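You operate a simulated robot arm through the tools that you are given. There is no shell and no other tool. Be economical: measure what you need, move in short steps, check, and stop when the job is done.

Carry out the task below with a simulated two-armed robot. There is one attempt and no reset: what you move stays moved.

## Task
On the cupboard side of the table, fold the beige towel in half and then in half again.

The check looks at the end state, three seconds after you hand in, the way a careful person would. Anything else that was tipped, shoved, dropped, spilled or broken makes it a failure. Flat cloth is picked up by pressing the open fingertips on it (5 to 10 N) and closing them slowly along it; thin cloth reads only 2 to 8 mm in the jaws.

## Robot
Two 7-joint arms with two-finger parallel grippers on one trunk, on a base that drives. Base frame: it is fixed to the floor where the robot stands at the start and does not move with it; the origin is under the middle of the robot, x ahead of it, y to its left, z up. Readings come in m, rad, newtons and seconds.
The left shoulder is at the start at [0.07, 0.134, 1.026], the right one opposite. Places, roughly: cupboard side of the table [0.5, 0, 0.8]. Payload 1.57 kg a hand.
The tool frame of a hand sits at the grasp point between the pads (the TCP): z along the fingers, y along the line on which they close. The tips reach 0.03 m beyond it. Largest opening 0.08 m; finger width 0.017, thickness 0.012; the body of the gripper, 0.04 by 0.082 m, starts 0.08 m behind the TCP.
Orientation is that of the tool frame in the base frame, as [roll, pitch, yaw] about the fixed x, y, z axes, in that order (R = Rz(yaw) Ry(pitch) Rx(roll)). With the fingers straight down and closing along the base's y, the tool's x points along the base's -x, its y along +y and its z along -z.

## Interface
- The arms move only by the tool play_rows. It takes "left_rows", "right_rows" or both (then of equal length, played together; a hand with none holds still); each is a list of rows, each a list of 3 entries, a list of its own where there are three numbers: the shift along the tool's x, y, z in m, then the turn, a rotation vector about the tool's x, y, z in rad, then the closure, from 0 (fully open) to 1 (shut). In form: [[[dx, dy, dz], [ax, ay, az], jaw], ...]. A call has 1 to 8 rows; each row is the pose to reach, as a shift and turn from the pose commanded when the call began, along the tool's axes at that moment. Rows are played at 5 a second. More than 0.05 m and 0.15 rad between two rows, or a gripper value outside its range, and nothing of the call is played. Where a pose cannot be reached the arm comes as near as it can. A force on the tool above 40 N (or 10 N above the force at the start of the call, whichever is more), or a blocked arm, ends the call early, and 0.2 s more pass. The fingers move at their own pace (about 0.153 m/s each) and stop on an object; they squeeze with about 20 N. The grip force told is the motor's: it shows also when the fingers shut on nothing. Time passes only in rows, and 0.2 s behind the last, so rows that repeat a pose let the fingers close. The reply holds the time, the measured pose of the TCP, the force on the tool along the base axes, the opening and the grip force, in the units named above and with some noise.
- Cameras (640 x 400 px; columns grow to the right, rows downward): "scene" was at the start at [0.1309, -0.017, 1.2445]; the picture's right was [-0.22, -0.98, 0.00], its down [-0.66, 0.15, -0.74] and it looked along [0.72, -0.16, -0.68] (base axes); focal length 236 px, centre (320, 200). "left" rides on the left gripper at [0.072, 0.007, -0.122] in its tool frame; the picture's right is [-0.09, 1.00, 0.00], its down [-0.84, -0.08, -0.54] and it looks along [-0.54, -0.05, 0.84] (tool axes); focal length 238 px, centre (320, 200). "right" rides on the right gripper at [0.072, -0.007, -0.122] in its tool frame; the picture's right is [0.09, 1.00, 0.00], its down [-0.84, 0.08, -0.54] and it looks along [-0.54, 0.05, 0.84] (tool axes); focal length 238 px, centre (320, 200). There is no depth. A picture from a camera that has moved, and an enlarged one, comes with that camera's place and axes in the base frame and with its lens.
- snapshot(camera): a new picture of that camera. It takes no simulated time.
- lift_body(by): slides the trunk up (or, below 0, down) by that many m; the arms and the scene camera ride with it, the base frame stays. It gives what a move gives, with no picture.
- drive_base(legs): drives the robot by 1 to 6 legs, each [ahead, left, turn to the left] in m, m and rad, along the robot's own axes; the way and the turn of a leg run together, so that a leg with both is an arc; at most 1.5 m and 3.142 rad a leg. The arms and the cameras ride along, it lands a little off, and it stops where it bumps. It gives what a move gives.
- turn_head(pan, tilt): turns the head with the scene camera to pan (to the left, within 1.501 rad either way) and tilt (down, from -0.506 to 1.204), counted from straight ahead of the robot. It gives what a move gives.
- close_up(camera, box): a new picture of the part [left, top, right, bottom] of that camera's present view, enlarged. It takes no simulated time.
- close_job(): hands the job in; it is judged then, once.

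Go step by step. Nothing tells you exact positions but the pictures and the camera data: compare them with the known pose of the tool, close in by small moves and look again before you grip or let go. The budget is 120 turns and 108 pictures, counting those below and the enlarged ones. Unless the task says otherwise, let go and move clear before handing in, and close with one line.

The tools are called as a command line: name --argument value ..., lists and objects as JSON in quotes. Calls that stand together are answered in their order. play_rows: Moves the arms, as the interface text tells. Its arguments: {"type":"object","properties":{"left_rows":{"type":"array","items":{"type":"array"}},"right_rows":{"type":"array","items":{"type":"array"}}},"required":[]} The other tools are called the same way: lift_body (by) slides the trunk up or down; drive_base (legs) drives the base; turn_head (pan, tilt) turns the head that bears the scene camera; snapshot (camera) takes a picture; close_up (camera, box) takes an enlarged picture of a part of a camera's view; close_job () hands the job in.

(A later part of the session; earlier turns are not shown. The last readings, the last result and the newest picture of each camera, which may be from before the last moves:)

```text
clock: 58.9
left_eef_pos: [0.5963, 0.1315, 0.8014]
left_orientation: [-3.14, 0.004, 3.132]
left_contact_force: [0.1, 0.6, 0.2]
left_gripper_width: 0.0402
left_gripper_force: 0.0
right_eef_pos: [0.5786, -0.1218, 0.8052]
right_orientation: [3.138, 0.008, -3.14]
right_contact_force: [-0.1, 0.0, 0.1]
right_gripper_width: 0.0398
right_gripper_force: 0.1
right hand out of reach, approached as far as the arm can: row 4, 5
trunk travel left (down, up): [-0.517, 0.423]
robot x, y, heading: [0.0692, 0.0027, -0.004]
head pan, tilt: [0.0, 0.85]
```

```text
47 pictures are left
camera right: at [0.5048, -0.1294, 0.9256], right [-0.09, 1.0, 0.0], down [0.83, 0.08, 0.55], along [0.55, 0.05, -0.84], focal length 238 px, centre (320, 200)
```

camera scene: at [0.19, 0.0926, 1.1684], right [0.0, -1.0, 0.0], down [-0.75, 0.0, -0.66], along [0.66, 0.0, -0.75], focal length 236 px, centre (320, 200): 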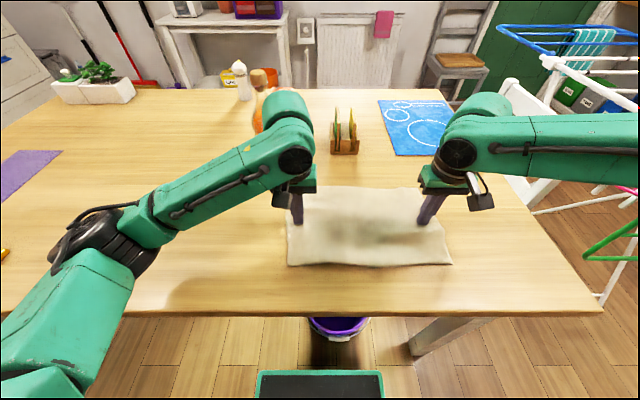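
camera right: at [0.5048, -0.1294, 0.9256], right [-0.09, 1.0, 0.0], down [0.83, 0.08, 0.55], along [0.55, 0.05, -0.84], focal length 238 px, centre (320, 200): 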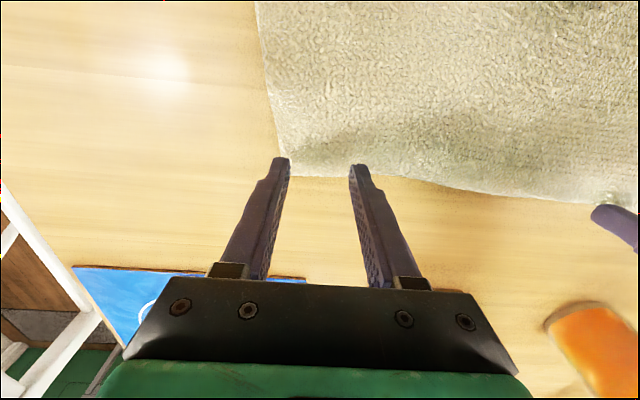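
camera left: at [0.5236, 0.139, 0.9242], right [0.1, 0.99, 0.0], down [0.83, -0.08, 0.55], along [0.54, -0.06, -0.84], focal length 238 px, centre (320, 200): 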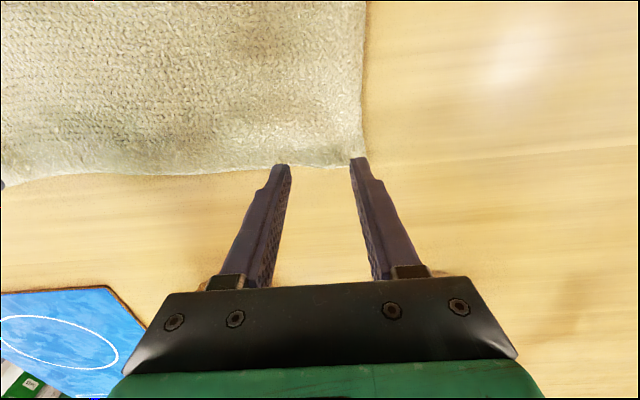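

Positions are good; I nudge the base ahead 1 cm for the right hand (left compensates), then press down.

drive_base --legs '[[0.01, 0, 0]]'

play_rows --left_rows '[[[0.01, -0.005, 0.004], [0, 0, 0], 0.5], [[0.01, -0.005, 0.013], [0, 0, 0], 0.5], [[0.01, -0.005, 0.017], [0, 0, 0], 0.5], [[0.01, -0.005, 0.0185], [0, 0, 0], 0.5], [[0.01, -0.005, 0.0185], [0, 0, 0], 0.5]]' --right_rows '[[[0, 0, 0.008], [0, 0, 0], 0.5], [[0, 0, 0.016], [0, 0, 0], 0.5], [[0, 0, 0.02], [0, 0, 0], 0.5], [[0, 0, 0.0225], [0, 0, 0], 0.5], [[0, 0, 0.0225], [0, 0, 0], 0.5]]'

```text
clock: 59.6
left_eef_pos: [0.6065, 0.1304, 0.8006]
left_orientation: [-3.138, 0.002, 3.133]
left_contact_force: [-0.7, 0.9, -0.4]
left_gripper_width: 0.0399
left_gripper_force: 0.1
right_eef_pos: [0.5877, -0.1219, 0.8034]
right_orientation: [3.135, 0.008, -3.14]
right_contact_force: [0.4, -0.1, 0.0]
right_gripper_width: 0.04
right_gripper_force: 0.0
trunk travel left (down, up): [-0.517, 0.423]
robot x, y, heading: [0.0827, -0.0007, -0.001]
head pan, tilt: [0.0, 0.85]
```

```text
clock: 60.8
left_eef_pos: [0.596, 0.1263, 0.7824]
left_orientation: [-3.137, 0.007, 3.135]
left_contact_force: [2.7, -0.5, 8.5]
left_gripper_width: 0.04
left_gripper_force: 0.1
right_eef_pos: [0.5862, -0.1217, 0.7832]
right_orientation: [3.134, 0.011, -3.139]
right_contact_force: [1.8, 0.5, 8.1]
right_gripper_width: 0.0399
right_gripper_force: 0.0
trunk travel left (down, up): [-0.517, 0.423]
robot x, y, heading: [0.0808, -0.0028, -0.0]
head pan, tilt: [0.0, 0.85]
```

Both press at about 8 N; closing slowly.

play_rows --left_rows '[[[0, 0, 0], [0, 0, 0], 0.57], [[0, 0, 0], [0, 0, 0], 0.64], [[0, 0, 0.0005], [0, 0, 0], 0.71], [[0, 0, 0.0005], [0, 0, 0], 0.78], [[0, 0, 0.0005], [0, 0, 0], 0.85], [[0, 0, 0.0005], [0, 0, 0], 0.92], [[0, 0, 0], [0, 0, 0], 1], [[0, 0, 0], [0, 0, 0], 1]]' --right_rows '[[[0, 0, 0], [0, 0, 0], 0.57], [[0, 0, 0], [0, 0, 0], 0.64], [[0, 0, 0.0005], [0, 0, 0], 0.71], [[0, 0, 0.0005], [0, 0, 0], 0.78], [[0, 0, 0.0005], [0, 0, 0], 0.85], [[0, 0, 0.0005], [0, 0, 0], 0.92], [[0, 0, 0], [0, 0, 0], 1], [[0, 0, 0], [0, 0, 0], 1]]'

snapshot --camera "left"

snapshot --camera "right"

```text
clock: 62.6
left_eef_pos: [0.5948, 0.1261, 0.784]
left_orientation: [-3.137, 0.005, 3.133]
left_contact_force: [-1.4, 0.3, 10.0]
left_gripper_width: 0.0
left_gripper_force: 20.3
right_eef_pos: [0.5866, -0.1217, 0.7826]
right_orientation: [3.134, 0.01, -3.139]
right_contact_force: [-0.1, 2.2, 5.7]
right_gripper_width: 0.0043
right_gripper_force: 20.1
trunk travel left (down, up): [-0.517, 0.423]
robot x, y, heading: [0.0796, 0.0044, 0.005]
head pan, tilt: [0.0, 0.85]
```

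```text
46 pictures are left
camera left: at [0.5221, 0.1344, 0.9064], right [0.1, 0.99, 0.0], down [0.83, -0.08, 0.55], along [0.54, -0.06, -0.84], focal length 238 px, centre (320, 200)
```

left: 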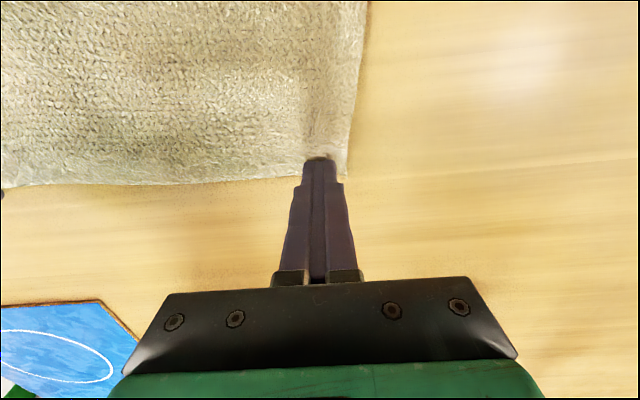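

```text
45 pictures are left
camera right: at [0.5124, -0.13, 0.9036], right [-0.09, 1.0, 0.01], down [0.83, 0.08, 0.55], along [0.55, 0.06, -0.83], focal length 238 px, centre (320, 200)
```

right: 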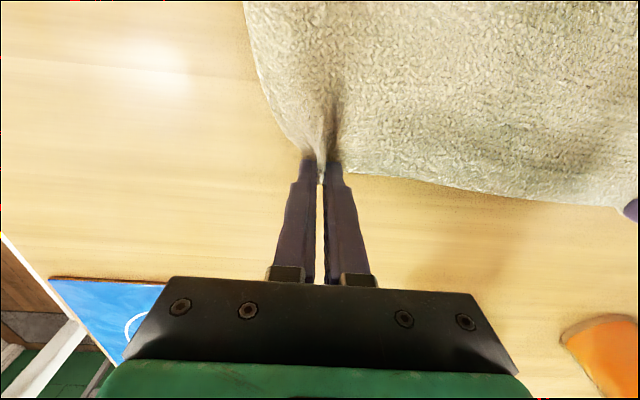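

Right holds (4.3 mm); left slipped as before. I retry the left 2.3 cm further in and a bit firmer, which worked last time.

play_rows --left_rows '[[[0, 0, -0.012], [0, 0, 0], 0.9], [[0.002, -0.012, -0.012], [0, 0, 0], 0.52], [[0.002, -0.024, -0.012], [0, 0, 0], 0.52], [[0.002, -0.024, -0.004], [0, 0, 0], 0.52], [[0.002, -0.024, 0.0], [0, 0, 0], 0.52], [[0.002, -0.024, 0.0015], [0, 0, 0], 0.52], [[0.002, -0.024, 0.0015], [0, 0, 0], 0.52]]'

play_rows --left_rows '[[[0, 0, 0], [0, 0, 0], 0.57], [[0, 0, 0], [0, 0, 0], 0.64], [[0, 0, 0], [0, 0, 0], 0.71], [[0, 0, 0], [0, 0, 0], 0.78], [[0, 0, 0], [0, 0, 0], 0.85], [[0, 0, 0], [0, 0, 0], 0.92], [[0, 0, 0], [0, 0, 0], 1], [[0, 0, 0], [0, 0, 0], 1]]'

snapshot --camera "left"

```text
clock: 64.2
left_eef_pos: [0.5933, 0.1023, 0.7828]
left_orientation: [-3.137, 0.009, 3.131]
left_contact_force: [-0.3, 1.7, 16.1]
left_gripper_width: 0.0381
left_gripper_force: 0.0
right_eef_pos: [0.5853, -0.1213, 0.7831]
right_orientation: [3.136, 0.012, -3.141]
right_contact_force: [1.3, -0.5, 4.7]
right_gripper_width: 0.0042
right_gripper_force: 20.3
trunk travel left (down, up): [-0.517, 0.423]
robot x, y, heading: [0.0807, 0.0014, 0.001]
head pan, tilt: [0.0, 0.85]
```

```text
clock: 66.0
left_eef_pos: [0.5918, 0.1011, 0.7835]
left_orientation: [-3.138, 0.006, 3.13]
left_contact_force: [-0.1, -9.4, 21.6]
left_gripper_width: 0.0051
left_gripper_force: 20.2
right_eef_pos: [0.5857, -0.1218, 0.7838]
right_orientation: [3.133, 0.012, 3.142]
right_contact_force: [0.0, 10.7, 2.2]
right_gripper_width: 0.0045
right_gripper_force: 20.0
trunk travel left (down, up): [-0.517, 0.423]
robot x, y, heading: [0.0792, -0.0001, 0.0]
head pan, tilt: [0.0, 0.85]
```

```text
44 pictures are left
camera left: at [0.5195, 0.1089, 0.9058], right [0.1, 0.99, 0.0], down [0.83, -0.08, 0.55], along [0.55, -0.06, -0.84], focal length 238 px, centre (320, 200)
```

left: 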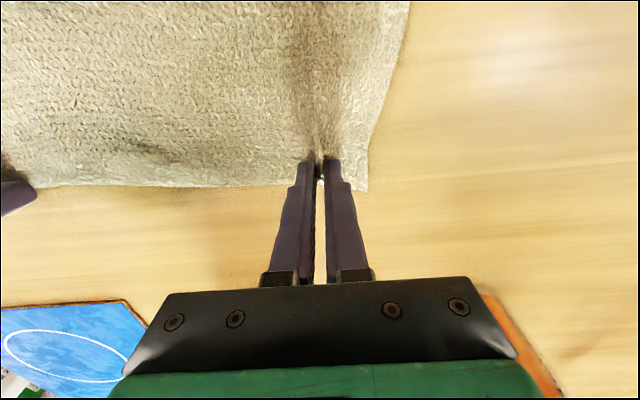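

Both hold with a tiny margin. Now one smooth arc with the fingers kept upright (no base driving, radius slightly slack); first half now.

play_rows --left_rows '[[[0.0018, -0.002, -0.0165], [0, 0, 0], 1], [[0.0073, -0.003, -0.0325], [0, 0, 0], 1], [[0.016, -0.003, -0.048], [0, 0, 0], 1], [[0.028, -0.003, -0.06], [0, 0, 0], 1], [[0.043, -0.003, -0.071], [0, 0, 0], 1], [[0.059, -0.003, -0.0785], [0, 0, 0], 1], [[0.077, -0.003, -0.083], [0, 0, 0], 1], [[0.0955, -0.003, -0.085], [0, 0, 0], 1]]' --right_rows '[[[0.0017, 0.002, -0.0165], [0, 0, 0], 1], [[0.0068, 0.003, -0.0325], [0, 0, 0], 1], [[0.015, 0.003, -0.048], [0, 0, 0], 1], [[0.0261, 0.003, -0.06], [0, 0, 0], 1], [[0.04, 0.003, -0.071], [0, 0, 0], 1], [[0.055, 0.003, -0.0785], [0, 0, 0], 1], [[0.072, 0.003, -0.083], [0, 0, 0], 1], [[0.089, 0.003, -0.085], [0, 0, 0], 1]]'

close_up --camera "scene" --box '[190, 120, 450, 290]'

```text
clock: 67.8
left_eef_pos: [0.4974, 0.1007, 0.8645]
left_orientation: [-3.139, 0.003, 3.132]
left_contact_force: [0.0, -4.5, 0.0]
left_gripper_width: 0.0051
left_gripper_force: 19.7
right_eef_pos: [0.4974, -0.1196, 0.8656]
right_orientation: [3.136, 0.005, -3.14]
right_contact_force: [0.3, 3.7, 0.2]
right_gripper_width: 0.0044
right_gripper_force: 20.5
trunk travel left (down, up): [-0.517, 0.423]
robot x, y, heading: [0.0788, 0.0006, 0.004]
head pan, tilt: [0.0, 0.85]
```

```text
2.35 times, centred on (320, 205) of scene
camera zoom: at [0.2073, 0.0019, 1.1529], right [0.0, -1.0, 0.0], down [-0.75, 0.0, -0.66], along [0.66, 0.0, -0.75], focal length 555 px, centre (320, 188)
```

zoom: 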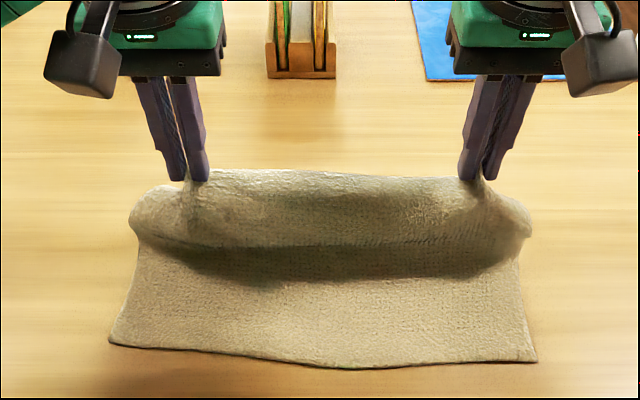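

The flap leads in front as it should. Second half: come over and down, ending with a slight move away (+x) so the free edge trails toward me rather than tucking under.

play_rows --left_rows '[[[0.0274, 0, -0.003], [0, 0, 0], 1], [[0.0524, 0, 0.007], [0, 0, 0], 1], [[0.0724, 0, 0.027], [0, 0, 0], 1], [[0.0854, 0, 0.043], [0, 0, 0], 1], [[0.0874, 0, 0.052], [0, 0, 0], 1]]' --right_rows '[[[0.0244, 0, -0.003], [0, 0, 0], 1], [[0.0484, 0, 0.007], [0, 0, 0], 1], [[0.0674, 0, 0.027], [0, 0, 0], 1], [[0.0794, 0, 0.043], [0, 0, 0], 1], [[0.0814, 0, 0.052], [0, 0, 0], 1]]'

close_up --camera "scene" --box '[190, 150, 450, 310]'

```text
clock: 69.0
left_eef_pos: [0.4118, 0.1008, 0.8128]
left_orientation: [-3.139, 0.002, 3.132]
left_contact_force: [-0.2, -3.9, 0.1]
left_gripper_width: 0.0049
left_gripper_force: 19.7
right_eef_pos: [0.418, -0.1185, 0.8135]
right_orientation: [3.136, 0.008, -3.139]
right_contact_force: [0.1, 4.1, 0.1]
right_gripper_width: 0.0042
right_gripper_force: 20.2
trunk travel left (down, up): [-0.517, 0.423]
robot x, y, heading: [0.0826, 0.0005, 0.006]
head pan, tilt: [0.0, 0.85]
```

```text
2.46 times, centred on (320, 230) of scene
camera zoom: at [0.2086, 0.0018, 1.1528], right [0.0, -1.0, 0.0], down [-0.75, 0.0, -0.66], along [0.66, 0.0, -0.75], focal length 581 px, centre (320, 126)
```

zoom: 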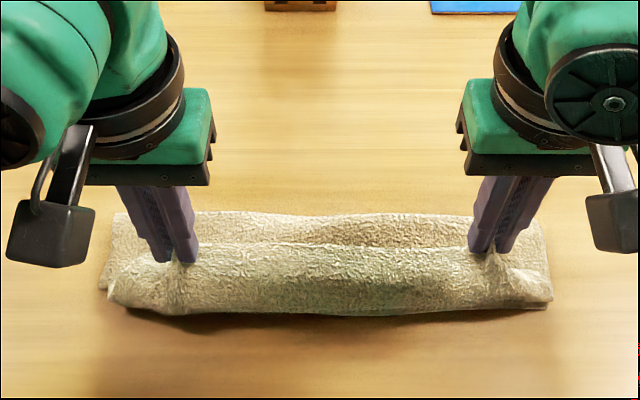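

close_up --camera "left" --box '[120, 60, 440, 260]'

```text
2.00 times, centred on (280, 160) of left
camera zoom: at [0.3393, 0.1087, 0.9362], right [0.1, 0.99, 0.0], down [0.83, -0.08, 0.54], along [0.54, -0.06, -0.84], focal length 477 px, centre (400, 280)
```

zoom: 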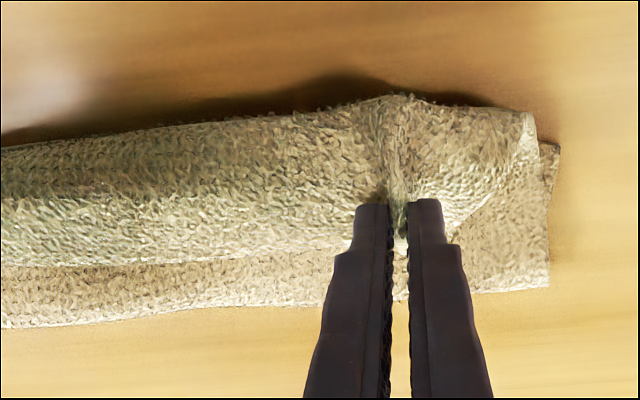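

Now I understand: the layer bulges forward *under* the pinch (an S-fold), so the free edge lies on top, behind the loop. The pinch must travel further toward me at height so the body trails behind it, then come down moving away.

play_rows --left_rows '[[[0.0, 0, -0.025], [0, 0, 0], 1], [[0.015, 0, -0.045], [0, 0, 0], 1], [[0.035, 0, -0.05], [0, 0, 0], 1], [[0.05, 0, -0.045], [0, 0, 0], 1], [[0.055, 0, -0.035], [0, 0, 0], 1]]' --right_rows '[[[0.0, 0, -0.025], [0, 0, 0], 1], [[0.018, 0, -0.045], [0, 0, 0], 1], [[0.038, 0, -0.05], [0, 0, 0], 1], [[0.053, 0, -0.045], [0, 0, 0], 1], [[0.058, 0, -0.035], [0, 0, 0], 1]]'

close_up --camera "left" --box '[120, 60, 440, 260]'

close_up --camera "scene" --box '[190, 150, 450, 310]'

```text
clock: 70.2
left_eef_pos: [0.3663, 0.1024, 0.8604]
left_orientation: [-3.136, 0.004, 3.134]
left_contact_force: [-1.0, -4.8, -1.0]
left_gripper_width: 0.005
left_gripper_force: 20.3
left hand out of reach, approached as far as the arm can: row 4, 5
right_eef_pos: [0.3586, -0.1171, 0.8497]
right_orientation: [3.134, 0.009, -3.141]
right_contact_force: [1.4, 5.5, 0.7]
right_gripper_width: 0.0046
right_gripper_force: 20.3
trunk travel left (down, up): [-0.517, 0.423]
robot x, y, heading: [0.0803, -0.0005, 0.002]
head pan, tilt: [0.0, 0.85]
```

```text
2.00 times, centred on (280, 160) of left
camera zoom: at [0.295, 0.1107, 0.9835], right [0.1, 0.99, 0.0], down [0.83, -0.08, 0.55], along [0.54, -0.06, -0.84], focal length 477 px, centre (400, 280)
```

zoom: 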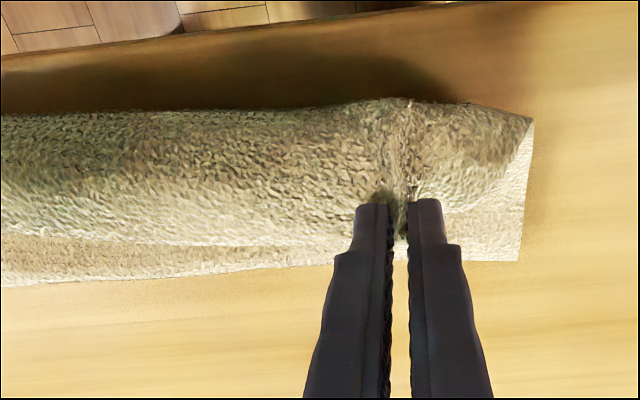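

```text
2.46 times, centred on (320, 230) of scene
camera zoom: at [0.207, 0.0037, 1.1529], right [0.0, -1.0, 0.0], down [-0.75, 0.0, -0.66], along [0.66, 0.0, -0.75], focal length 581 px, centre (320, 126)
```

zoom: 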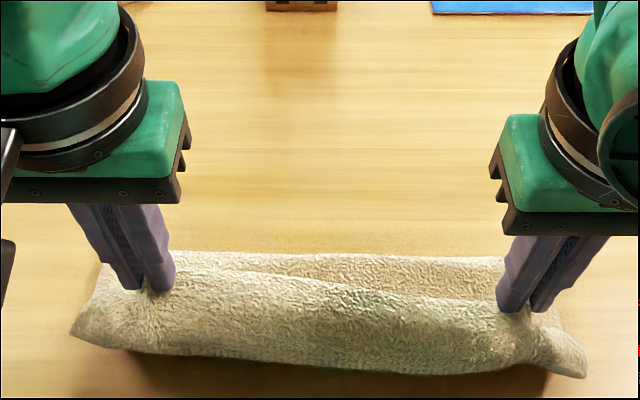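

I'm unsure whether the front face is the free flap or a body loop, so I lift 7 cm straight up and look.

lift_body --by 0.07

close_up --camera "scene" --box '[160, 120, 480, 320]'

snapshot --camera "left"

```text
clock: 71.3
left_eef_pos: [0.3701, 0.1015, 0.9301]
left_orientation: [-3.138, 0.003, 3.132]
left_contact_force: [-0.2, -5.6, -1.2]
left_gripper_width: 0.0055
left_gripper_force: 20.1
right_eef_pos: [0.3603, -0.1204, 0.9189]
right_orientation: [3.133, 0.006, -3.14]
right_contact_force: [-0.8, 5.6, 0.3]
right_gripper_width: 0.0041
right_gripper_force: 20.3
trunk travel left (down, up): [-0.587, 0.353]
robot x, y, heading: [0.0816, 0.0016, 0.003]
head pan, tilt: [0.0, 0.85]
```

```text
2.00 times, centred on (320, 220) of scene
camera zoom: at [0.2084, 0.0017, 1.2228], right [0.0, -1.0, 0.0], down [-0.75, 0.0, -0.66], along [0.66, 0.0, -0.75], focal length 472 px, centre (320, 160)
```

zoom: 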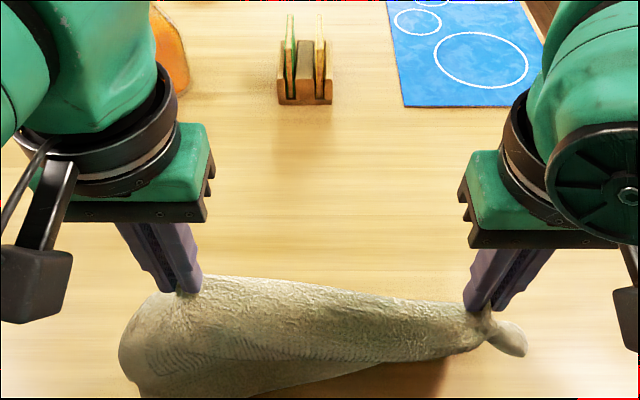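

```text
37 pictures are left
camera left: at [0.2964, 0.109, 1.0534], right [0.1, 0.99, 0.0], down [0.83, -0.08, 0.54], along [0.54, -0.06, -0.84], focal length 238 px, centre (320, 200)
```

left: 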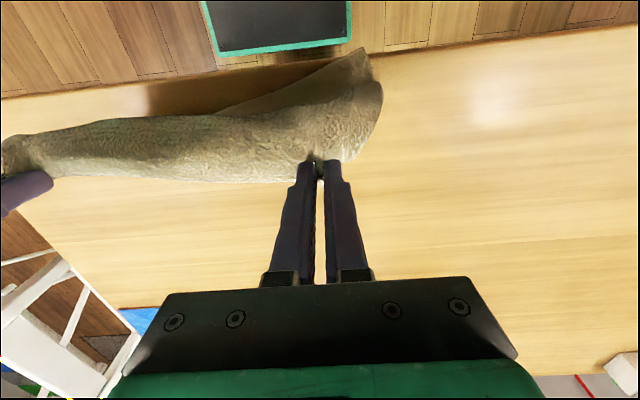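

turn_head --pan 0 --tilt 1.05

close_up --camera "scene" --box '[160, 120, 480, 320]'

snapshot --camera "right"

```text
clock: 72.0
left_eef_pos: [0.3684, 0.1007, 0.931]
left_orientation: [-3.138, 0.004, 3.134]
left_contact_force: [0.3, -6.4, -1.3]
left_gripper_width: 0.005
left_gripper_force: 20.0
right_eef_pos: [0.3593, -0.1187, 0.9176]
right_orientation: [3.135, 0.007, -3.14]
right_contact_force: [0.7, 5.7, 0.1]
right_gripper_width: 0.0045
right_gripper_force: 19.9
trunk travel left (down, up): [-0.587, 0.353]
robot x, y, heading: [0.0783, 0.003, -0.002]
head pan, tilt: [0.0, 1.051]
```

```text
2.00 times, centred on (320, 220) of scene
camera zoom: at [0.1966, 0.0017, 1.2083], right [0.0, -1.0, 0.0], down [-0.87, 0.0, -0.5], along [0.5, 0.0, -0.87], focal length 472 px, centre (320, 160)
```

zoom: 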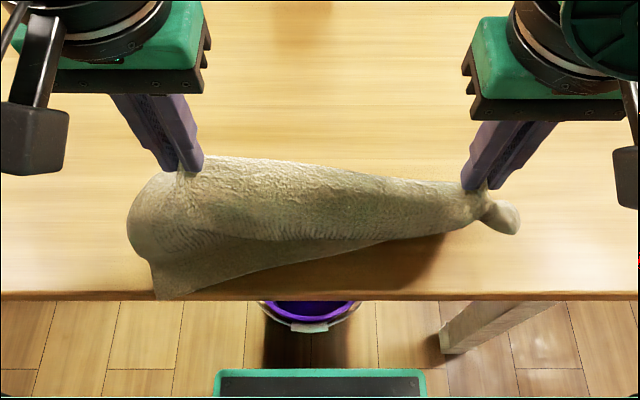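

```text
35 pictures are left
camera right: at [0.2867, -0.1276, 1.0394], right [-0.09, 1.0, 0.01], down [0.83, 0.07, 0.55], along [0.55, 0.06, -0.84], focal length 238 px, centre (320, 200)
```

right: 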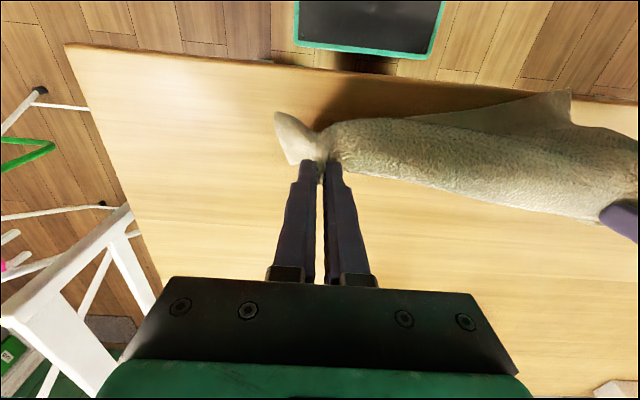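

The whole towel is hanging again: with upright fingers clamped along y the cloth keeps leaving the pinch on the near side, so it can't fold cleanly. I'll lay it flat again, moving away and down, then use a grip closing *across* the edge.

play_rows --left_rows '[[[-0.035, 0, 0], [0, 0, 0], 1], [[-0.075, 0, 0], [0, 0, 0], 1], [[-0.11, 0, 0.01], [0, 0, 0], 1]]' --right_rows '[[[-0.04, 0, 0], [0, 0, 0], 1], [[-0.08, 0, 0], [0, 0, 0], 1], [[-0.118, 0, 0], [0, 0, 0], 1]]'

lift_body --by -0.07

play_rows --left_rows '[[[-0.035, 0, 0.008], [0, 0, 0], 1], [[-0.065, 0, 0.02], [0, 0, 0], 1], [[-0.085, 0, 0.035], [0, 0, 0], 1], [[-0.1, 0, 0.05], [0, 0, 0], 1]]' --right_rows '[[[-0.035, 0, 0.006], [0, 0, 0], 1], [[-0.065, 0, 0.018], [0, 0, 0], 1], [[-0.085, 0, 0.033], [0, 0, 0], 1], [[-0.1, 0, 0.048], [0, 0, 0], 1]]'

close_up --camera "scene" --box '[160, 80, 480, 280]'

```text
clock: 72.8
left_eef_pos: [0.4808, 0.1015, 0.9193]
left_orientation: [-3.14, 0.0, 3.132]
left_contact_force: [-1.2, -4.8, -0.1]
left_gripper_width: 0.0047
left_gripper_force: 20.0
right_eef_pos: [0.4787, -0.1187, 0.9182]
right_orientation: [3.135, 0.004, -3.14]
right_contact_force: [0.5, 6.5, 0.9]
right_gripper_width: 0.0045
right_gripper_force: 19.6
trunk travel left (down, up): [-0.587, 0.353]
robot x, y, heading: [0.0802, -0.0041, -0.001]
head pan, tilt: [0.0, 1.051]
```

```text
clock: 73.9
left_eef_pos: [0.4784, 0.101, 0.8492]
left_orientation: [-3.14, 0.004, 3.132]
left_contact_force: [-0.6, -4.7, 0.3]
left_gripper_width: 0.0052
left_gripper_force: 19.6
right_eef_pos: [0.4754, -0.1204, 0.8498]
right_orientation: [3.137, 0.006, -3.14]
right_contact_force: [0.2, 4.8, 0.2]
right_gripper_width: 0.0042
right_gripper_force: 20.4
trunk travel left (down, up): [-0.517, 0.423]
robot x, y, heading: [0.0782, -0.0028, -0.001]
head pan, tilt: [0.0, 1.051]
```

```text
clock: 74.9
left_eef_pos: [0.5818, 0.1002, 0.799]
left_orientation: [-3.138, 0.002, 3.132]
left_contact_force: [0.0, -3.1, 0.0]
left_gripper_width: 0.0046
left_gripper_force: 20.4
right_eef_pos: [0.5774, -0.1193, 0.8016]
right_orientation: [3.135, 0.004, -3.14]
right_contact_force: [0.3, 3.3, -0.7]
right_gripper_width: 0.0042
right_gripper_force: 20.1
trunk travel left (down, up): [-0.517, 0.423]
robot x, y, heading: [0.0793, 0.0003, 0.001]
head pan, tilt: [0.0, 1.051]
```

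```text
2.00 times, centred on (320, 180) of scene
camera zoom: at [0.1979, 0.0014, 1.1381], right [0.0, -1.0, 0.0], down [-0.87, 0.0, -0.5], along [0.5, 0.0, -0.87], focal length 472 px, centre (320, 240)
```

zoom: 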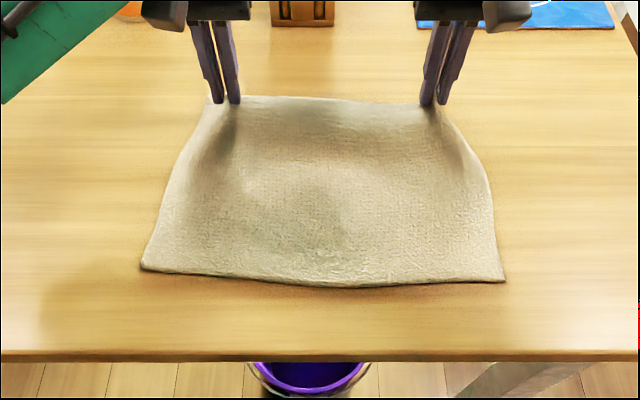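

Flat again, near edge x≈0.387. I release, rise, and turn both hands 90° about the vertical so the fingers close along x (across the far edge).

play_rows --left_rows '[[[0, 0, 0.008], [0, 0, 0], 1], [[0, 0, 0.012], [0, 0, 0], 0.8], [[0, 0, 0.012], [0, 0, 0], 0.5], [[0, 0, -0.03], [0, 0, 0], 0.5], [[0, 0, -0.06], [0, 0, 0.15], 0.5], [[0, 0, -0.06], [0, 0, 0.3], 0.5], [[0, 0, -0.06], [0, 0, 0.45], 0.5], [[0, 0, -0.06], [0, 0, 0.6], 0.5]]' --right_rows '[[[0, 0, 0.008], [0, 0, 0], 1], [[0, 0, 0.014], [0, 0, 0], 0.8], [[0, 0, 0.014], [0, 0, 0], 0.5], [[0, 0, -0.03], [0, 0, 0], 0.5], [[0, 0, -0.06], [0, 0, -0.15], 0.5], [[0, 0, -0.06], [0, 0, -0.3], 0.5], [[0, 0, -0.06], [0, 0, -0.45], 0.5], [[0, 0, -0.06], [0, 0, -0.6], 0.5]]'

play_rows --left_rows '[[[0, 0, 0], [0, 0, 0.15], 0.5], [[0, 0, 0], [0, 0, 0.3], 0.5], [[0, 0, 0], [0, 0, 0.45], 0.5], [[0, 0, 0], [0, 0, 0.6], 0.5], [[0, 0, 0], [0, 0, 0.75], 0.5], [[0, 0, 0], [0, 0, 0.9], 0.5], [[0, 0, 0], [0, 0, 0.971], 0.5]]' --right_rows '[[[0, 0, 0], [0, 0, -0.15], 0.5], [[0, 0, 0], [0, 0, -0.3], 0.5], [[0, 0, 0], [0, 0, -0.45], 0.5], [[0, 0, 0], [0, 0, -0.6], 0.5], [[0, 0, 0], [0, 0, -0.75], 0.5], [[0, 0, 0], [0, 0, -0.9], 0.5], [[0, 0, 0], [0, 0, -0.971], 0.5]]'

```text
clock: 76.7
left_eef_pos: [0.5786, 0.0997, 0.8605]
left_orientation: [-3.14, 0.005, 2.531]
left_contact_force: [0.1, 0.3, 0.3]
left_gripper_width: 0.0402
left_gripper_force: 0.0
right_eef_pos: [0.5764, -0.1193, 0.862]
right_orientation: [3.137, 0.011, -2.54]
right_contact_force: [0.2, -0.2, 0.1]
right_gripper_width: 0.0399
right_gripper_force: 0.0
trunk travel left (down, up): [-0.517, 0.423]
robot x, y, heading: [0.0772, -0.0026, 0.002]
head pan, tilt: [0.0, 1.051]
```

```text
clock: 78.3
left_eef_pos: [0.5796, 0.0996, 0.8602]
left_orientation: [3.138, 0.005, 1.562]
left_contact_force: [0.1, -0.9, -0.1]
left_gripper_width: 0.0398
left_gripper_force: 0.1
right_eef_pos: [0.5769, -0.12, 0.861]
right_orientation: [-3.135, 0.008, -1.569]
right_contact_force: [-0.1, 0.6, 0.5]
right_gripper_width: 0.0401
right_gripper_force: 0.1
trunk travel left (down, up): [-0.517, 0.423]
robot x, y, heading: [0.0778, 0.0031, 0.0]
head pan, tilt: [0.0, 1.051]
```

Both hands turned fine. Let me see the towel's far edge.

close_up --camera "scene" --box '[160, 80, 480, 280]'

snapshot --camera "left"

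snapshot --camera "right"

```text
2.00 times, centred on (320, 180) of scene
camera zoom: at [0.1966, 0.0017, 1.1382], right [0.0, -1.0, 0.0], down [-0.87, 0.0, -0.5], along [0.5, 0.0, -0.87], focal length 472 px, centre (320, 240)
```

zoom: 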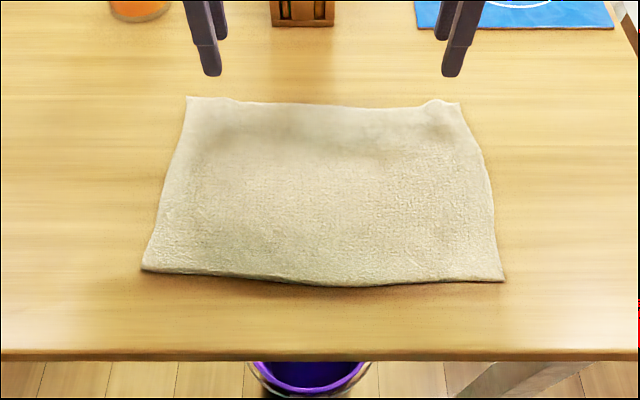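

```text
32 pictures are left
camera left: at [0.5858, 0.1722, 0.9836], right [0.99, -0.1, 0.0], down [-0.09, -0.83, 0.54], along [-0.05, -0.54, -0.84], focal length 238 px, centre (320, 200)
```

left: 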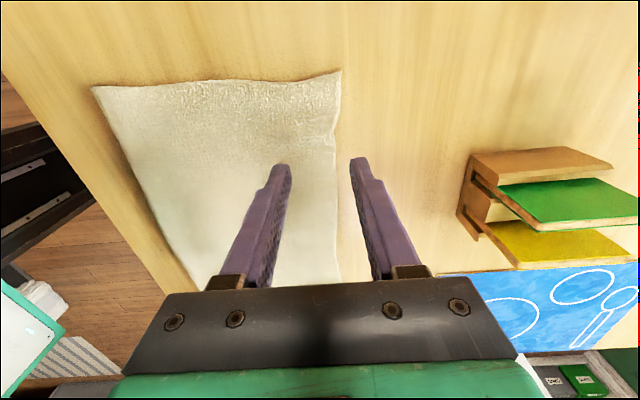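

```text
31 pictures are left
camera right: at [0.582, -0.193, 0.9824], right [-1.0, -0.1, -0.01], down [-0.08, 0.83, 0.55], along [-0.05, 0.55, -0.84], focal length 238 px, centre (320, 200)
```

right: 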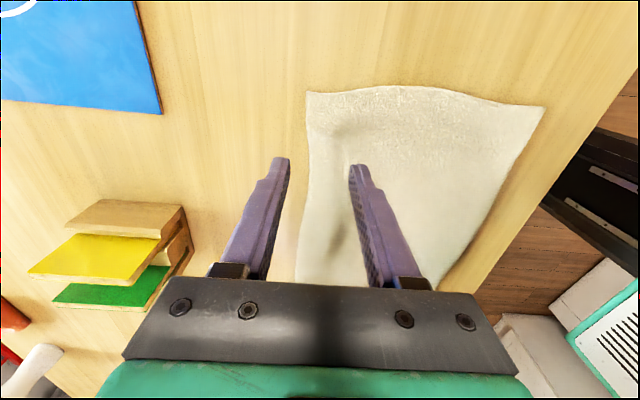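

Far corners: ≈(0.607, 0.152) and (0.597, −0.155). I lower with the outer finger just beyond the far edge and the inner finger on the cloth.

play_rows --left_rows '[[[0.01, 0.006, 0.02], [0, 0, 0], 0.55], [[0.02, 0.0125, 0.05], [0, 0, 0], 0.55], [[0.02, 0.0125, 0.068], [0, 0, 0], 0.55], [[0.02, 0.0125, 0.075], [0, 0, 0], 0.55], [[0.02, 0.0125, 0.0785], [0, 0, 0], 0.55]]' --right_rows '[[[0.001, -0.004, 0.02], [0, 0, 0], 0.55], [[0.002, -0.009, 0.05], [0, 0, 0], 0.55], [[0.002, -0.009, 0.068], [0, 0, 0], 0.55], [[0.002, -0.009, 0.075], [0, 0, 0], 0.55], [[0.002, -0.009, 0.0785], [0, 0, 0], 0.55]]'

close_up --camera "left" --box '[220, 80, 420, 205]'

close_up --camera "right" --box '[220, 80, 420, 205]'

```text
clock: 79.5
left_eef_pos: [0.5911, 0.1195, 0.7828]
left_orientation: [3.134, 0.003, 1.561]
left_contact_force: [0.4, -0.3, 5.9]
left_gripper_width: 0.0356
left_gripper_force: 0.1
right_eef_pos: [0.5851, -0.1214, 0.7833]
right_orientation: [-3.134, 0.009, -1.568]
right_contact_force: [0.4, 0.1, 2.4]
right_gripper_width: 0.0354
right_gripper_force: 0.1
trunk travel left (down, up): [-0.517, 0.423]
robot x, y, heading: [0.0845, -0.0012, 0.002]
head pan, tilt: [0.0, 1.051]
```

```text
3.20 times, centred on (320, 142) of left
camera zoom: at [0.5975, 0.192, 0.9067], right [0.99, -0.1, 0.01], down [-0.09, -0.83, 0.54], along [-0.05, -0.54, -0.84], focal length 763 px, centre (320, 384)
```

zoom: 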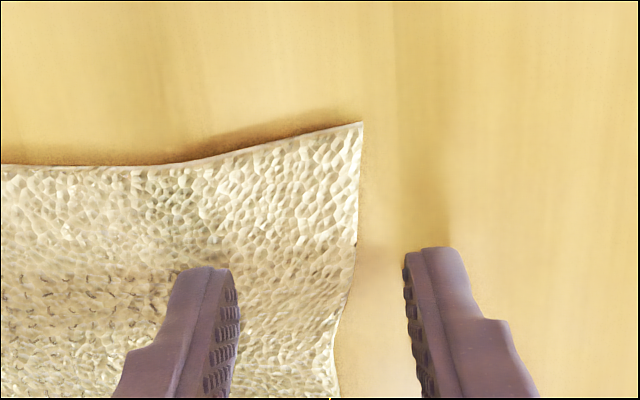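

```text
3.20 times, centred on (320, 142) of right
camera zoom: at [0.5903, -0.1945, 0.9051], right [-1.0, -0.09, -0.01], down [-0.08, 0.83, 0.55], along [-0.04, 0.55, -0.84], focal length 763 px, centre (320, 384)
```

zoom: 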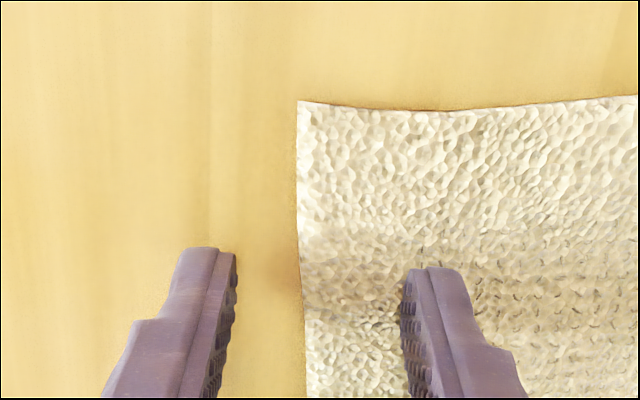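

Perfect straddle of the edge on both hands (about 22 mm of cloth between the fingers). Closing slowly.

play_rows --left_rows '[[[0, 0, 0.001], [0, 0, 0], 0.6], [[0, 0, 0.001], [0, 0, 0], 0.67], [[0, 0, 0.001], [0, 0, 0], 0.74], [[0, 0, 0.001], [0, 0, 0], 0.81], [[0, 0, 0.001], [0, 0, 0], 0.88], [[0, 0, 0.001], [0, 0, 0], 0.94], [[0, 0, 0.001], [0, 0, 0], 1], [[0, 0, 0.001], [0, 0, 0], 1]]' --right_rows '[[[0, 0, 0.002], [0, 0, 0], 0.6], [[0, 0, 0.002], [0, 0, 0], 0.67], [[0, 0, 0.002], [0, 0, 0], 0.74], [[0, 0, 0.002], [0, 0, 0], 0.81], [[0, 0, 0.002], [0, 0, 0], 0.88], [[0, 0, 0.002], [0, 0, 0], 0.94], [[0, 0, 0.002], [0, 0, 0], 1], [[0, 0, 0.002], [0, 0, 0], 1]]'

close_up --camera "left" --box '[220, 80, 420, 205]'

close_up --camera "right" --box '[220, 80, 420, 205]'

```text
clock: 81.3
left_eef_pos: [0.5893, 0.1212, 0.7841]
left_orientation: [3.136, 0.004, 1.561]
left_contact_force: [-0.4, -0.5, 12.9]
left_gripper_width: 0.005
left_gripper_force: 20.1
right_eef_pos: [0.5821, -0.1204, 0.7831]
right_orientation: [-3.131, 0.01, -1.568]
right_contact_force: [-1.4, 2.1, 14.6]
right_gripper_width: 0.0098
right_gripper_force: 20.0
trunk travel left (down, up): [-0.517, 0.423]
robot x, y, heading: [0.0793, -0.0017, -0.001]
head pan, tilt: [0.0, 1.051]
```

```text
3.20 times, centred on (320, 142) of left
camera zoom: at [0.5951, 0.1922, 0.9066], right [0.99, -0.1, 0.01], down [-0.09, -0.83, 0.54], along [-0.05, -0.54, -0.84], focal length 763 px, centre (320, 384)
```

zoom: 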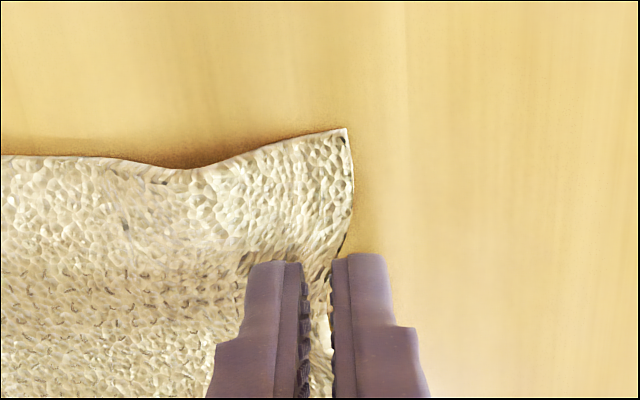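

```text
3.20 times, centred on (320, 142) of right
camera zoom: at [0.588, -0.1939, 0.9048], right [-1.0, -0.09, -0.01], down [-0.09, 0.83, 0.55], along [-0.04, 0.55, -0.84], focal length 763 px, centre (320, 384)
```

zoom: 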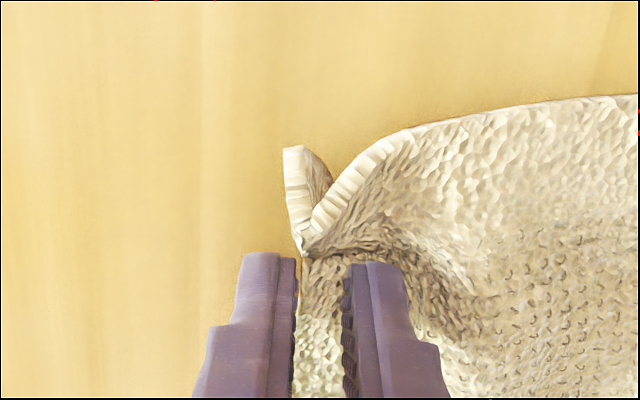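

Both edges are gripped right at the rim. Now the arc again, first half to the top.

play_rows --left_rows '[[[0, -0.0018, -0.0195], [0, 0, 0], 1], [[0, -0.0074, -0.0383], [0, 0, 0], 1], [[0, -0.0163, -0.0556], [0, 0, 0], 1], [[0, -0.0284, -0.0707], [0, 0, 0], 1], [[0, -0.043, -0.0831], [0, 0, 0], 1], [[0, -0.06, -0.0924], [0, 0, 0], 1], [[0, -0.078, -0.0981], [0, 0, 0], 1], [[0, -0.097, -0.1], [0, 0, 0], 1]]' --right_rows '[[[0, 0.0018, -0.0195], [0, 0, 0], 1], [[0, 0.0071, -0.0383], [0, 0, 0], 1], [[0, 0.0158, -0.0556], [0, 0, 0], 1], [[0, 0.0274, -0.0707], [0, 0, 0], 1], [[0, 0.0416, -0.0831], [0, 0, 0], 1], [[0, 0.0577, -0.0924], [0, 0, 0], 1], [[0, 0.0753, -0.0981], [0, 0, 0], 1], [[0, 0.0935, -0.1], [0, 0, 0], 1]]'

snapshot --camera "left"

```text
clock: 83.1
left_eef_pos: [0.4936, 0.1206, 0.8818]
left_orientation: [3.138, 0.003, 1.562]
left_contact_force: [0.3, 0.0, 0.4]
left_gripper_width: 0.002
left_gripper_force: 19.6
right_eef_pos: [0.491, -0.1221, 0.8809]
right_orientation: [-3.134, 0.007, -1.569]
right_contact_force: [0.6, 0.2, 0.1]
right_gripper_width: 0.0034
right_gripper_force: 20.3
trunk travel left (down, up): [-0.517, 0.423]
robot x, y, heading: [0.0811, 0.0023, -0.002]
head pan, tilt: [0.0, 1.051]
```

```text
26 pictures are left
camera left: at [0.4994, 0.1927, 1.0042], right [0.99, -0.1, 0.0], down [-0.09, -0.83, 0.54], along [-0.05, -0.54, -0.84], focal length 238 px, centre (320, 200)
```

left: 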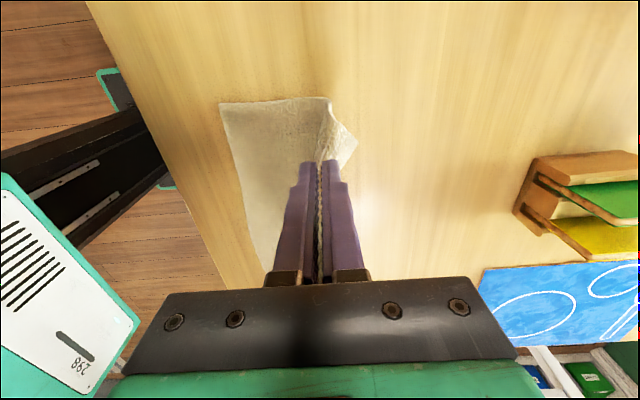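

Only the rim is held now (2–3 mm). Second half: over toward me, kept fairly taut, then down.

play_rows --left_rows '[[[0, -0.03, 0], [0, 0, 0], 1], [[0, -0.06, 0.008], [0, 0, 0], 1], [[0, -0.085, 0.026], [0, 0, 0], 1], [[0, -0.1, 0.05], [0, 0, 0], 1], [[0, -0.106, 0.07], [0, 0, 0], 1]]' --right_rows '[[[0, 0.027, 0], [0, 0, 0], 1], [[0, 0.057, 0.008], [0, 0, 0], 1], [[0, 0.082, 0.026], [0, 0, 0], 1], [[0, 0.097, 0.05], [0, 0, 0], 1], [[0, 0.103, 0.07], [0, 0, 0], 1]]'

snapshot --camera "left"

close_up --camera "scene" --box '[160, 80, 480, 280]'

```text
clock: 84.3
left_eef_pos: [0.3928, 0.1235, 0.8293]
left_orientation: [3.136, 0.006, 1.562]
left_contact_force: [-0.3, 0.1, -0.6]
left_gripper_width: 0.0022
left_gripper_force: 19.9
left hand out of reach, approached as far as the arm can: row 5
right_eef_pos: [0.3889, -0.121, 0.8094]
right_orientation: [-3.135, 0.007, -1.569]
right_contact_force: [-0.8, 0.6, 0.2]
right_gripper_width: 0.0033
right_gripper_force: 20.1
trunk travel left (down, up): [-0.517, 0.423]
robot x, y, heading: [0.0849, 0.0033, -0.001]
head pan, tilt: [0.0, 1.051]
```

```text
25 pictures are left
camera left: at [0.3997, 0.1961, 0.9532], right [0.99, -0.1, 0.0], down [-0.09, -0.83, 0.55], along [-0.05, -0.54, -0.84], focal length 238 px, centre (320, 200)
```

left: 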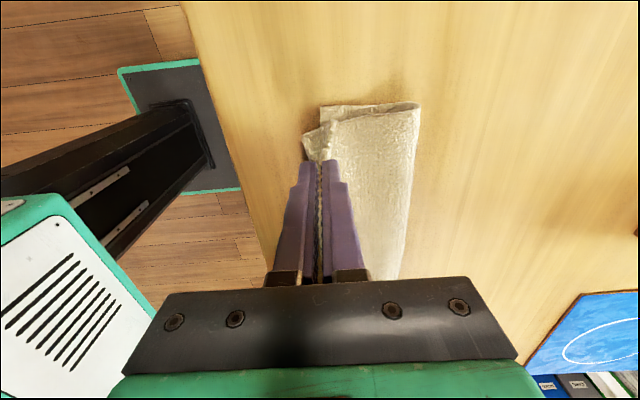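

```text
2.00 times, centred on (320, 180) of scene
camera zoom: at [0.1953, 0.0041, 1.1384], right [0.0, -1.0, 0.0], down [-0.87, 0.0, -0.5], along [0.5, 0.0, -0.87], focal length 472 px, centre (320, 240)
```

zoom: 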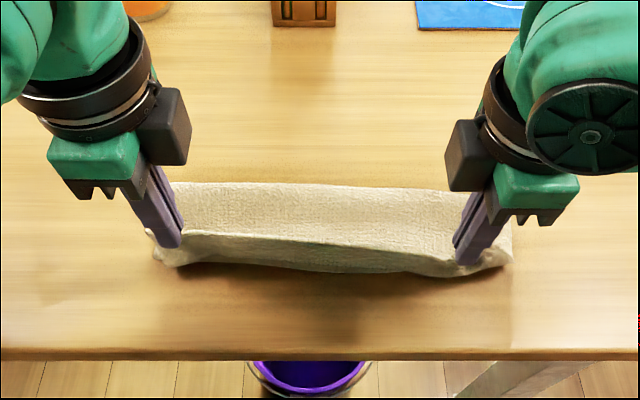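

Excellent: this time the top layer trails cleanly from crease (x≈0.483) to the near edge. I lower the rest.

lift_body --by -0.02

play_rows --left_rows '[[[0, 0.002, 0.01], [0, 0, 0], 1], [[0, 0.004, 0.02], [0, 0, 0], 1], [[0, 0.004, 0.02], [0, 0, 0], 1]]'

```text
clock: 85.0
left_eef_pos: [0.394, 0.122, 0.8107]
left_orientation: [3.138, 0.004, 1.56]
left_contact_force: [0.3, -0.9, 0.2]
left_gripper_width: 0.0023
left_gripper_force: 20.3
right_eef_pos: [0.3896, -0.1217, 0.7898]
right_orientation: [-3.132, 0.008, -1.569]
right_contact_force: [0.7, 1.7, 4.0]
right_gripper_width: 0.0035
right_gripper_force: 19.8
trunk travel left (down, up): [-0.497, 0.443]
robot x, y, heading: [0.0769, -0.0022, 0.0]
head pan, tilt: [0.0, 1.051]
```

```text
clock: 85.8
left_eef_pos: [0.3935, 0.1172, 0.7985]
left_orientation: [-3.141, -0.005, 1.535]
left_contact_force: [-0.6, -0.9, 1.0]
left_gripper_width: 0.0023
left_gripper_force: 20.4
left hand out of reach, approached as far as the arm can: row 2
right_eef_pos: [0.3886, -0.1216, 0.7903]
right_orientation: [-3.133, 0.007, -1.57]
right_contact_force: [0.5, 0.3, 3.9]
right_gripper_width: 0.0032
right_gripper_force: 19.7
trunk travel left (down, up): [-0.497, 0.443]
robot x, y, heading: [0.0762, 0.0013, 0.003]
head pan, tilt: [0.0, 1.051]
```

Both are down at the near edge. I open the jaws and rise straight up with the trunk.

play_rows --left_rows '[[[0, 0, 0], [0, 0, 0], 0.9], [[0, 0, 0], [0, 0, 0], 0.8], [[0, 0, 0], [0, 0, 0], 0.75]]' --right_rows '[[[0, 0, 0], [0, 0, 0], 0.9], [[0, 0, 0], [0, 0, 0], 0.8], [[0, 0, 0], [0, 0, 0], 0.75]]'

lift_body --by 0.12

close_up --camera "scene" --box '[160, 80, 480, 280]'

```text
clock: 86.6
left_eef_pos: [0.3953, 0.1178, 0.7972]
left_orientation: [-3.142, -0.005, 1.537]
left_contact_force: [-1.4, 0.6, 0.2]
left_gripper_width: 0.0199
left_gripper_force: 0.0
right_eef_pos: [0.3894, -0.1221, 0.7896]
right_orientation: [-3.135, 0.009, -1.568]
right_contact_force: [0.8, 0.0, 1.9]
right_gripper_width: 0.019
right_gripper_force: 0.1
trunk travel left (down, up): [-0.497, 0.443]
robot x, y, heading: [0.0797, -0.0, 0.0]
head pan, tilt: [0.0, 1.051]
```

```text
clock: 88.1
left_eef_pos: [0.3947, 0.1172, 0.917]
left_orientation: [-3.14, -0.004, 1.536]
left_contact_force: [-0.4, -0.7, 0.4]
left_gripper_width: 0.02
left_gripper_force: 0.0
right_eef_pos: [0.3896, -0.1218, 0.9095]
right_orientation: [-3.134, 0.01, -1.569]
right_contact_force: [-0.9, -0.6, -0.2]
right_gripper_width: 0.02
right_gripper_force: 0.2
trunk travel left (down, up): [-0.617, 0.323]
robot x, y, heading: [0.0758, -0.0026, -0.002]
head pan, tilt: [0.0, 1.051]
```

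```text
2.00 times, centred on (320, 180) of scene
camera zoom: at [0.1966, 0.0017, 1.2382], right [0.0, -1.0, 0.0], down [-0.87, 0.0, -0.5], along [0.5, 0.0, -0.87], focal length 472 px, centre (320, 240)
```

zoom: 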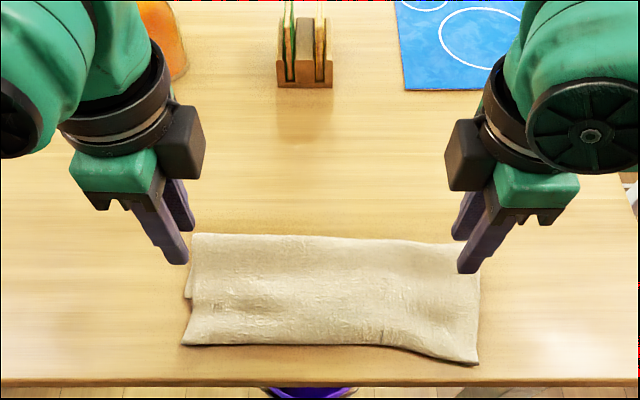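

A clean fold now, but the top layer overshoots the bottom edge by ~4–5 cm (top edge x≈0.34, bottom ≈0.39, crease ≈0.475). I'll back up, re-grip the overhanging top edge and set it back.

drive_base --legs '[[-0.08, 0, 0]]'

lift_body --by -0.08

play_rows --left_rows '[[[-0.004, 0.02, 0], [0, 0, 0.015], 0.55], [[-0.007, 0.04, 0], [0, 0, 0.035], 0.55], [[-0.007, 0.04, 0.02], [0, 0, 0.035], 0.55], [[-0.007, 0.04, 0.035], [0, 0, 0.035], 0.55]]' --right_rows '[[[-0.002, -0.017, 0], [0, 0, 0], 0.55], [[-0.004, -0.034, 0], [0, 0, 0], 0.55], [[-0.004, -0.034, 0.015], [0, 0, 0], 0.55], [[-0.004, -0.034, 0.028], [0, 0, 0], 0.55]]'

snapshot --camera "left"

snapshot --camera "right"

```text
clock: 89.1
left_eef_pos: [0.3156, 0.1172, 0.9168]
left_orientation: [-3.14, -0.004, 1.537]
left_contact_force: [0.1, 0.2, 0.2]
left_gripper_width: 0.0202
left_gripper_force: 0.1
right_eef_pos: [0.3102, -0.122, 0.9101]
right_orientation: [-3.135, 0.009, -1.569]
right_contact_force: [-0.3, 0.1, -0.2]
right_gripper_width: 0.0201
right_gripper_force: 0.0
trunk travel left (down, up): [-0.617, 0.323]
robot x, y, heading: [0.0055, 0.0009, 0.002]
head pan, tilt: [0.0, 1.051]
```

```text
clock: 90.3
left_eef_pos: [0.3155, 0.1176, 0.8373]
left_orientation: [3.141, -0.007, 1.537]
left_contact_force: [-0.4, 0.1, 0.2]
left_gripper_width: 0.02
left_gripper_force: 0.0
right_eef_pos: [0.3096, -0.1215, 0.8291]
right_orientation: [-3.134, 0.009, -1.57]
right_contact_force: [-0.4, -0.7, 0.3]
right_gripper_width: 0.0201
right_gripper_force: 0.0
trunk travel left (down, up): [-0.537, 0.403]
robot x, y, heading: [0.0023, 0.0024, -0.002]
head pan, tilt: [0.0, 1.051]
```

```text
clock: 91.3
left_eef_pos: [0.3557, 0.1085, 0.8015]
left_orientation: [3.141, -0.005, 1.502]
left_contact_force: [0.0, 0.4, -0.1]
left_gripper_width: 0.0361
left_gripper_force: 0.1
right_eef_pos: [0.3445, -0.1173, 0.8014]
right_orientation: [-3.136, 0.008, -1.567]
right_contact_force: [0.0, 0.2, 1.0]
right_gripper_width: 0.036
right_gripper_force: 0.1
trunk travel left (down, up): [-0.537, 0.403]
robot x, y, heading: [0.0, 0.0002, 0.003]
head pan, tilt: [0.0, 1.051]
```

```text
22 pictures are left
camera left: at [0.3673, 0.1791, 0.925], right [0.99, -0.16, 0.0], down [-0.13, -0.83, 0.54], along [-0.09, -0.53, -0.84], focal length 238 px, centre (320, 200)
```

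left: 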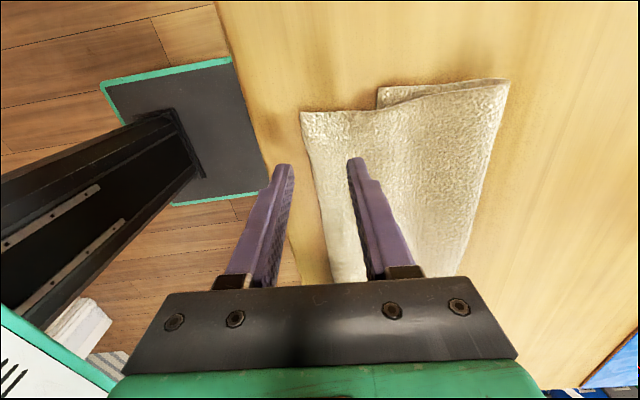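

```text
21 pictures are left
camera right: at [0.3501, -0.1908, 0.9221], right [-1.0, -0.09, -0.01], down [-0.08, 0.83, 0.55], along [-0.05, 0.55, -0.84], focal length 238 px, centre (320, 200)
```

right: 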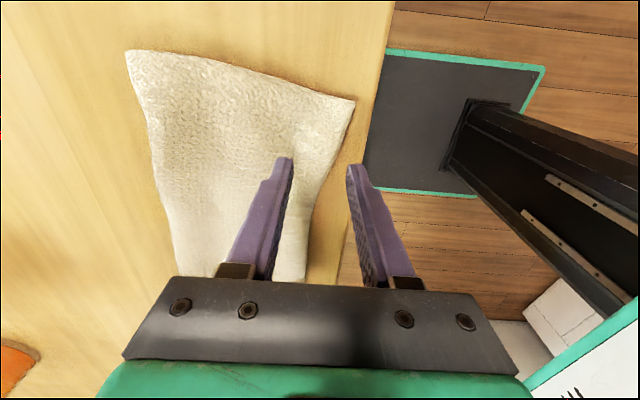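

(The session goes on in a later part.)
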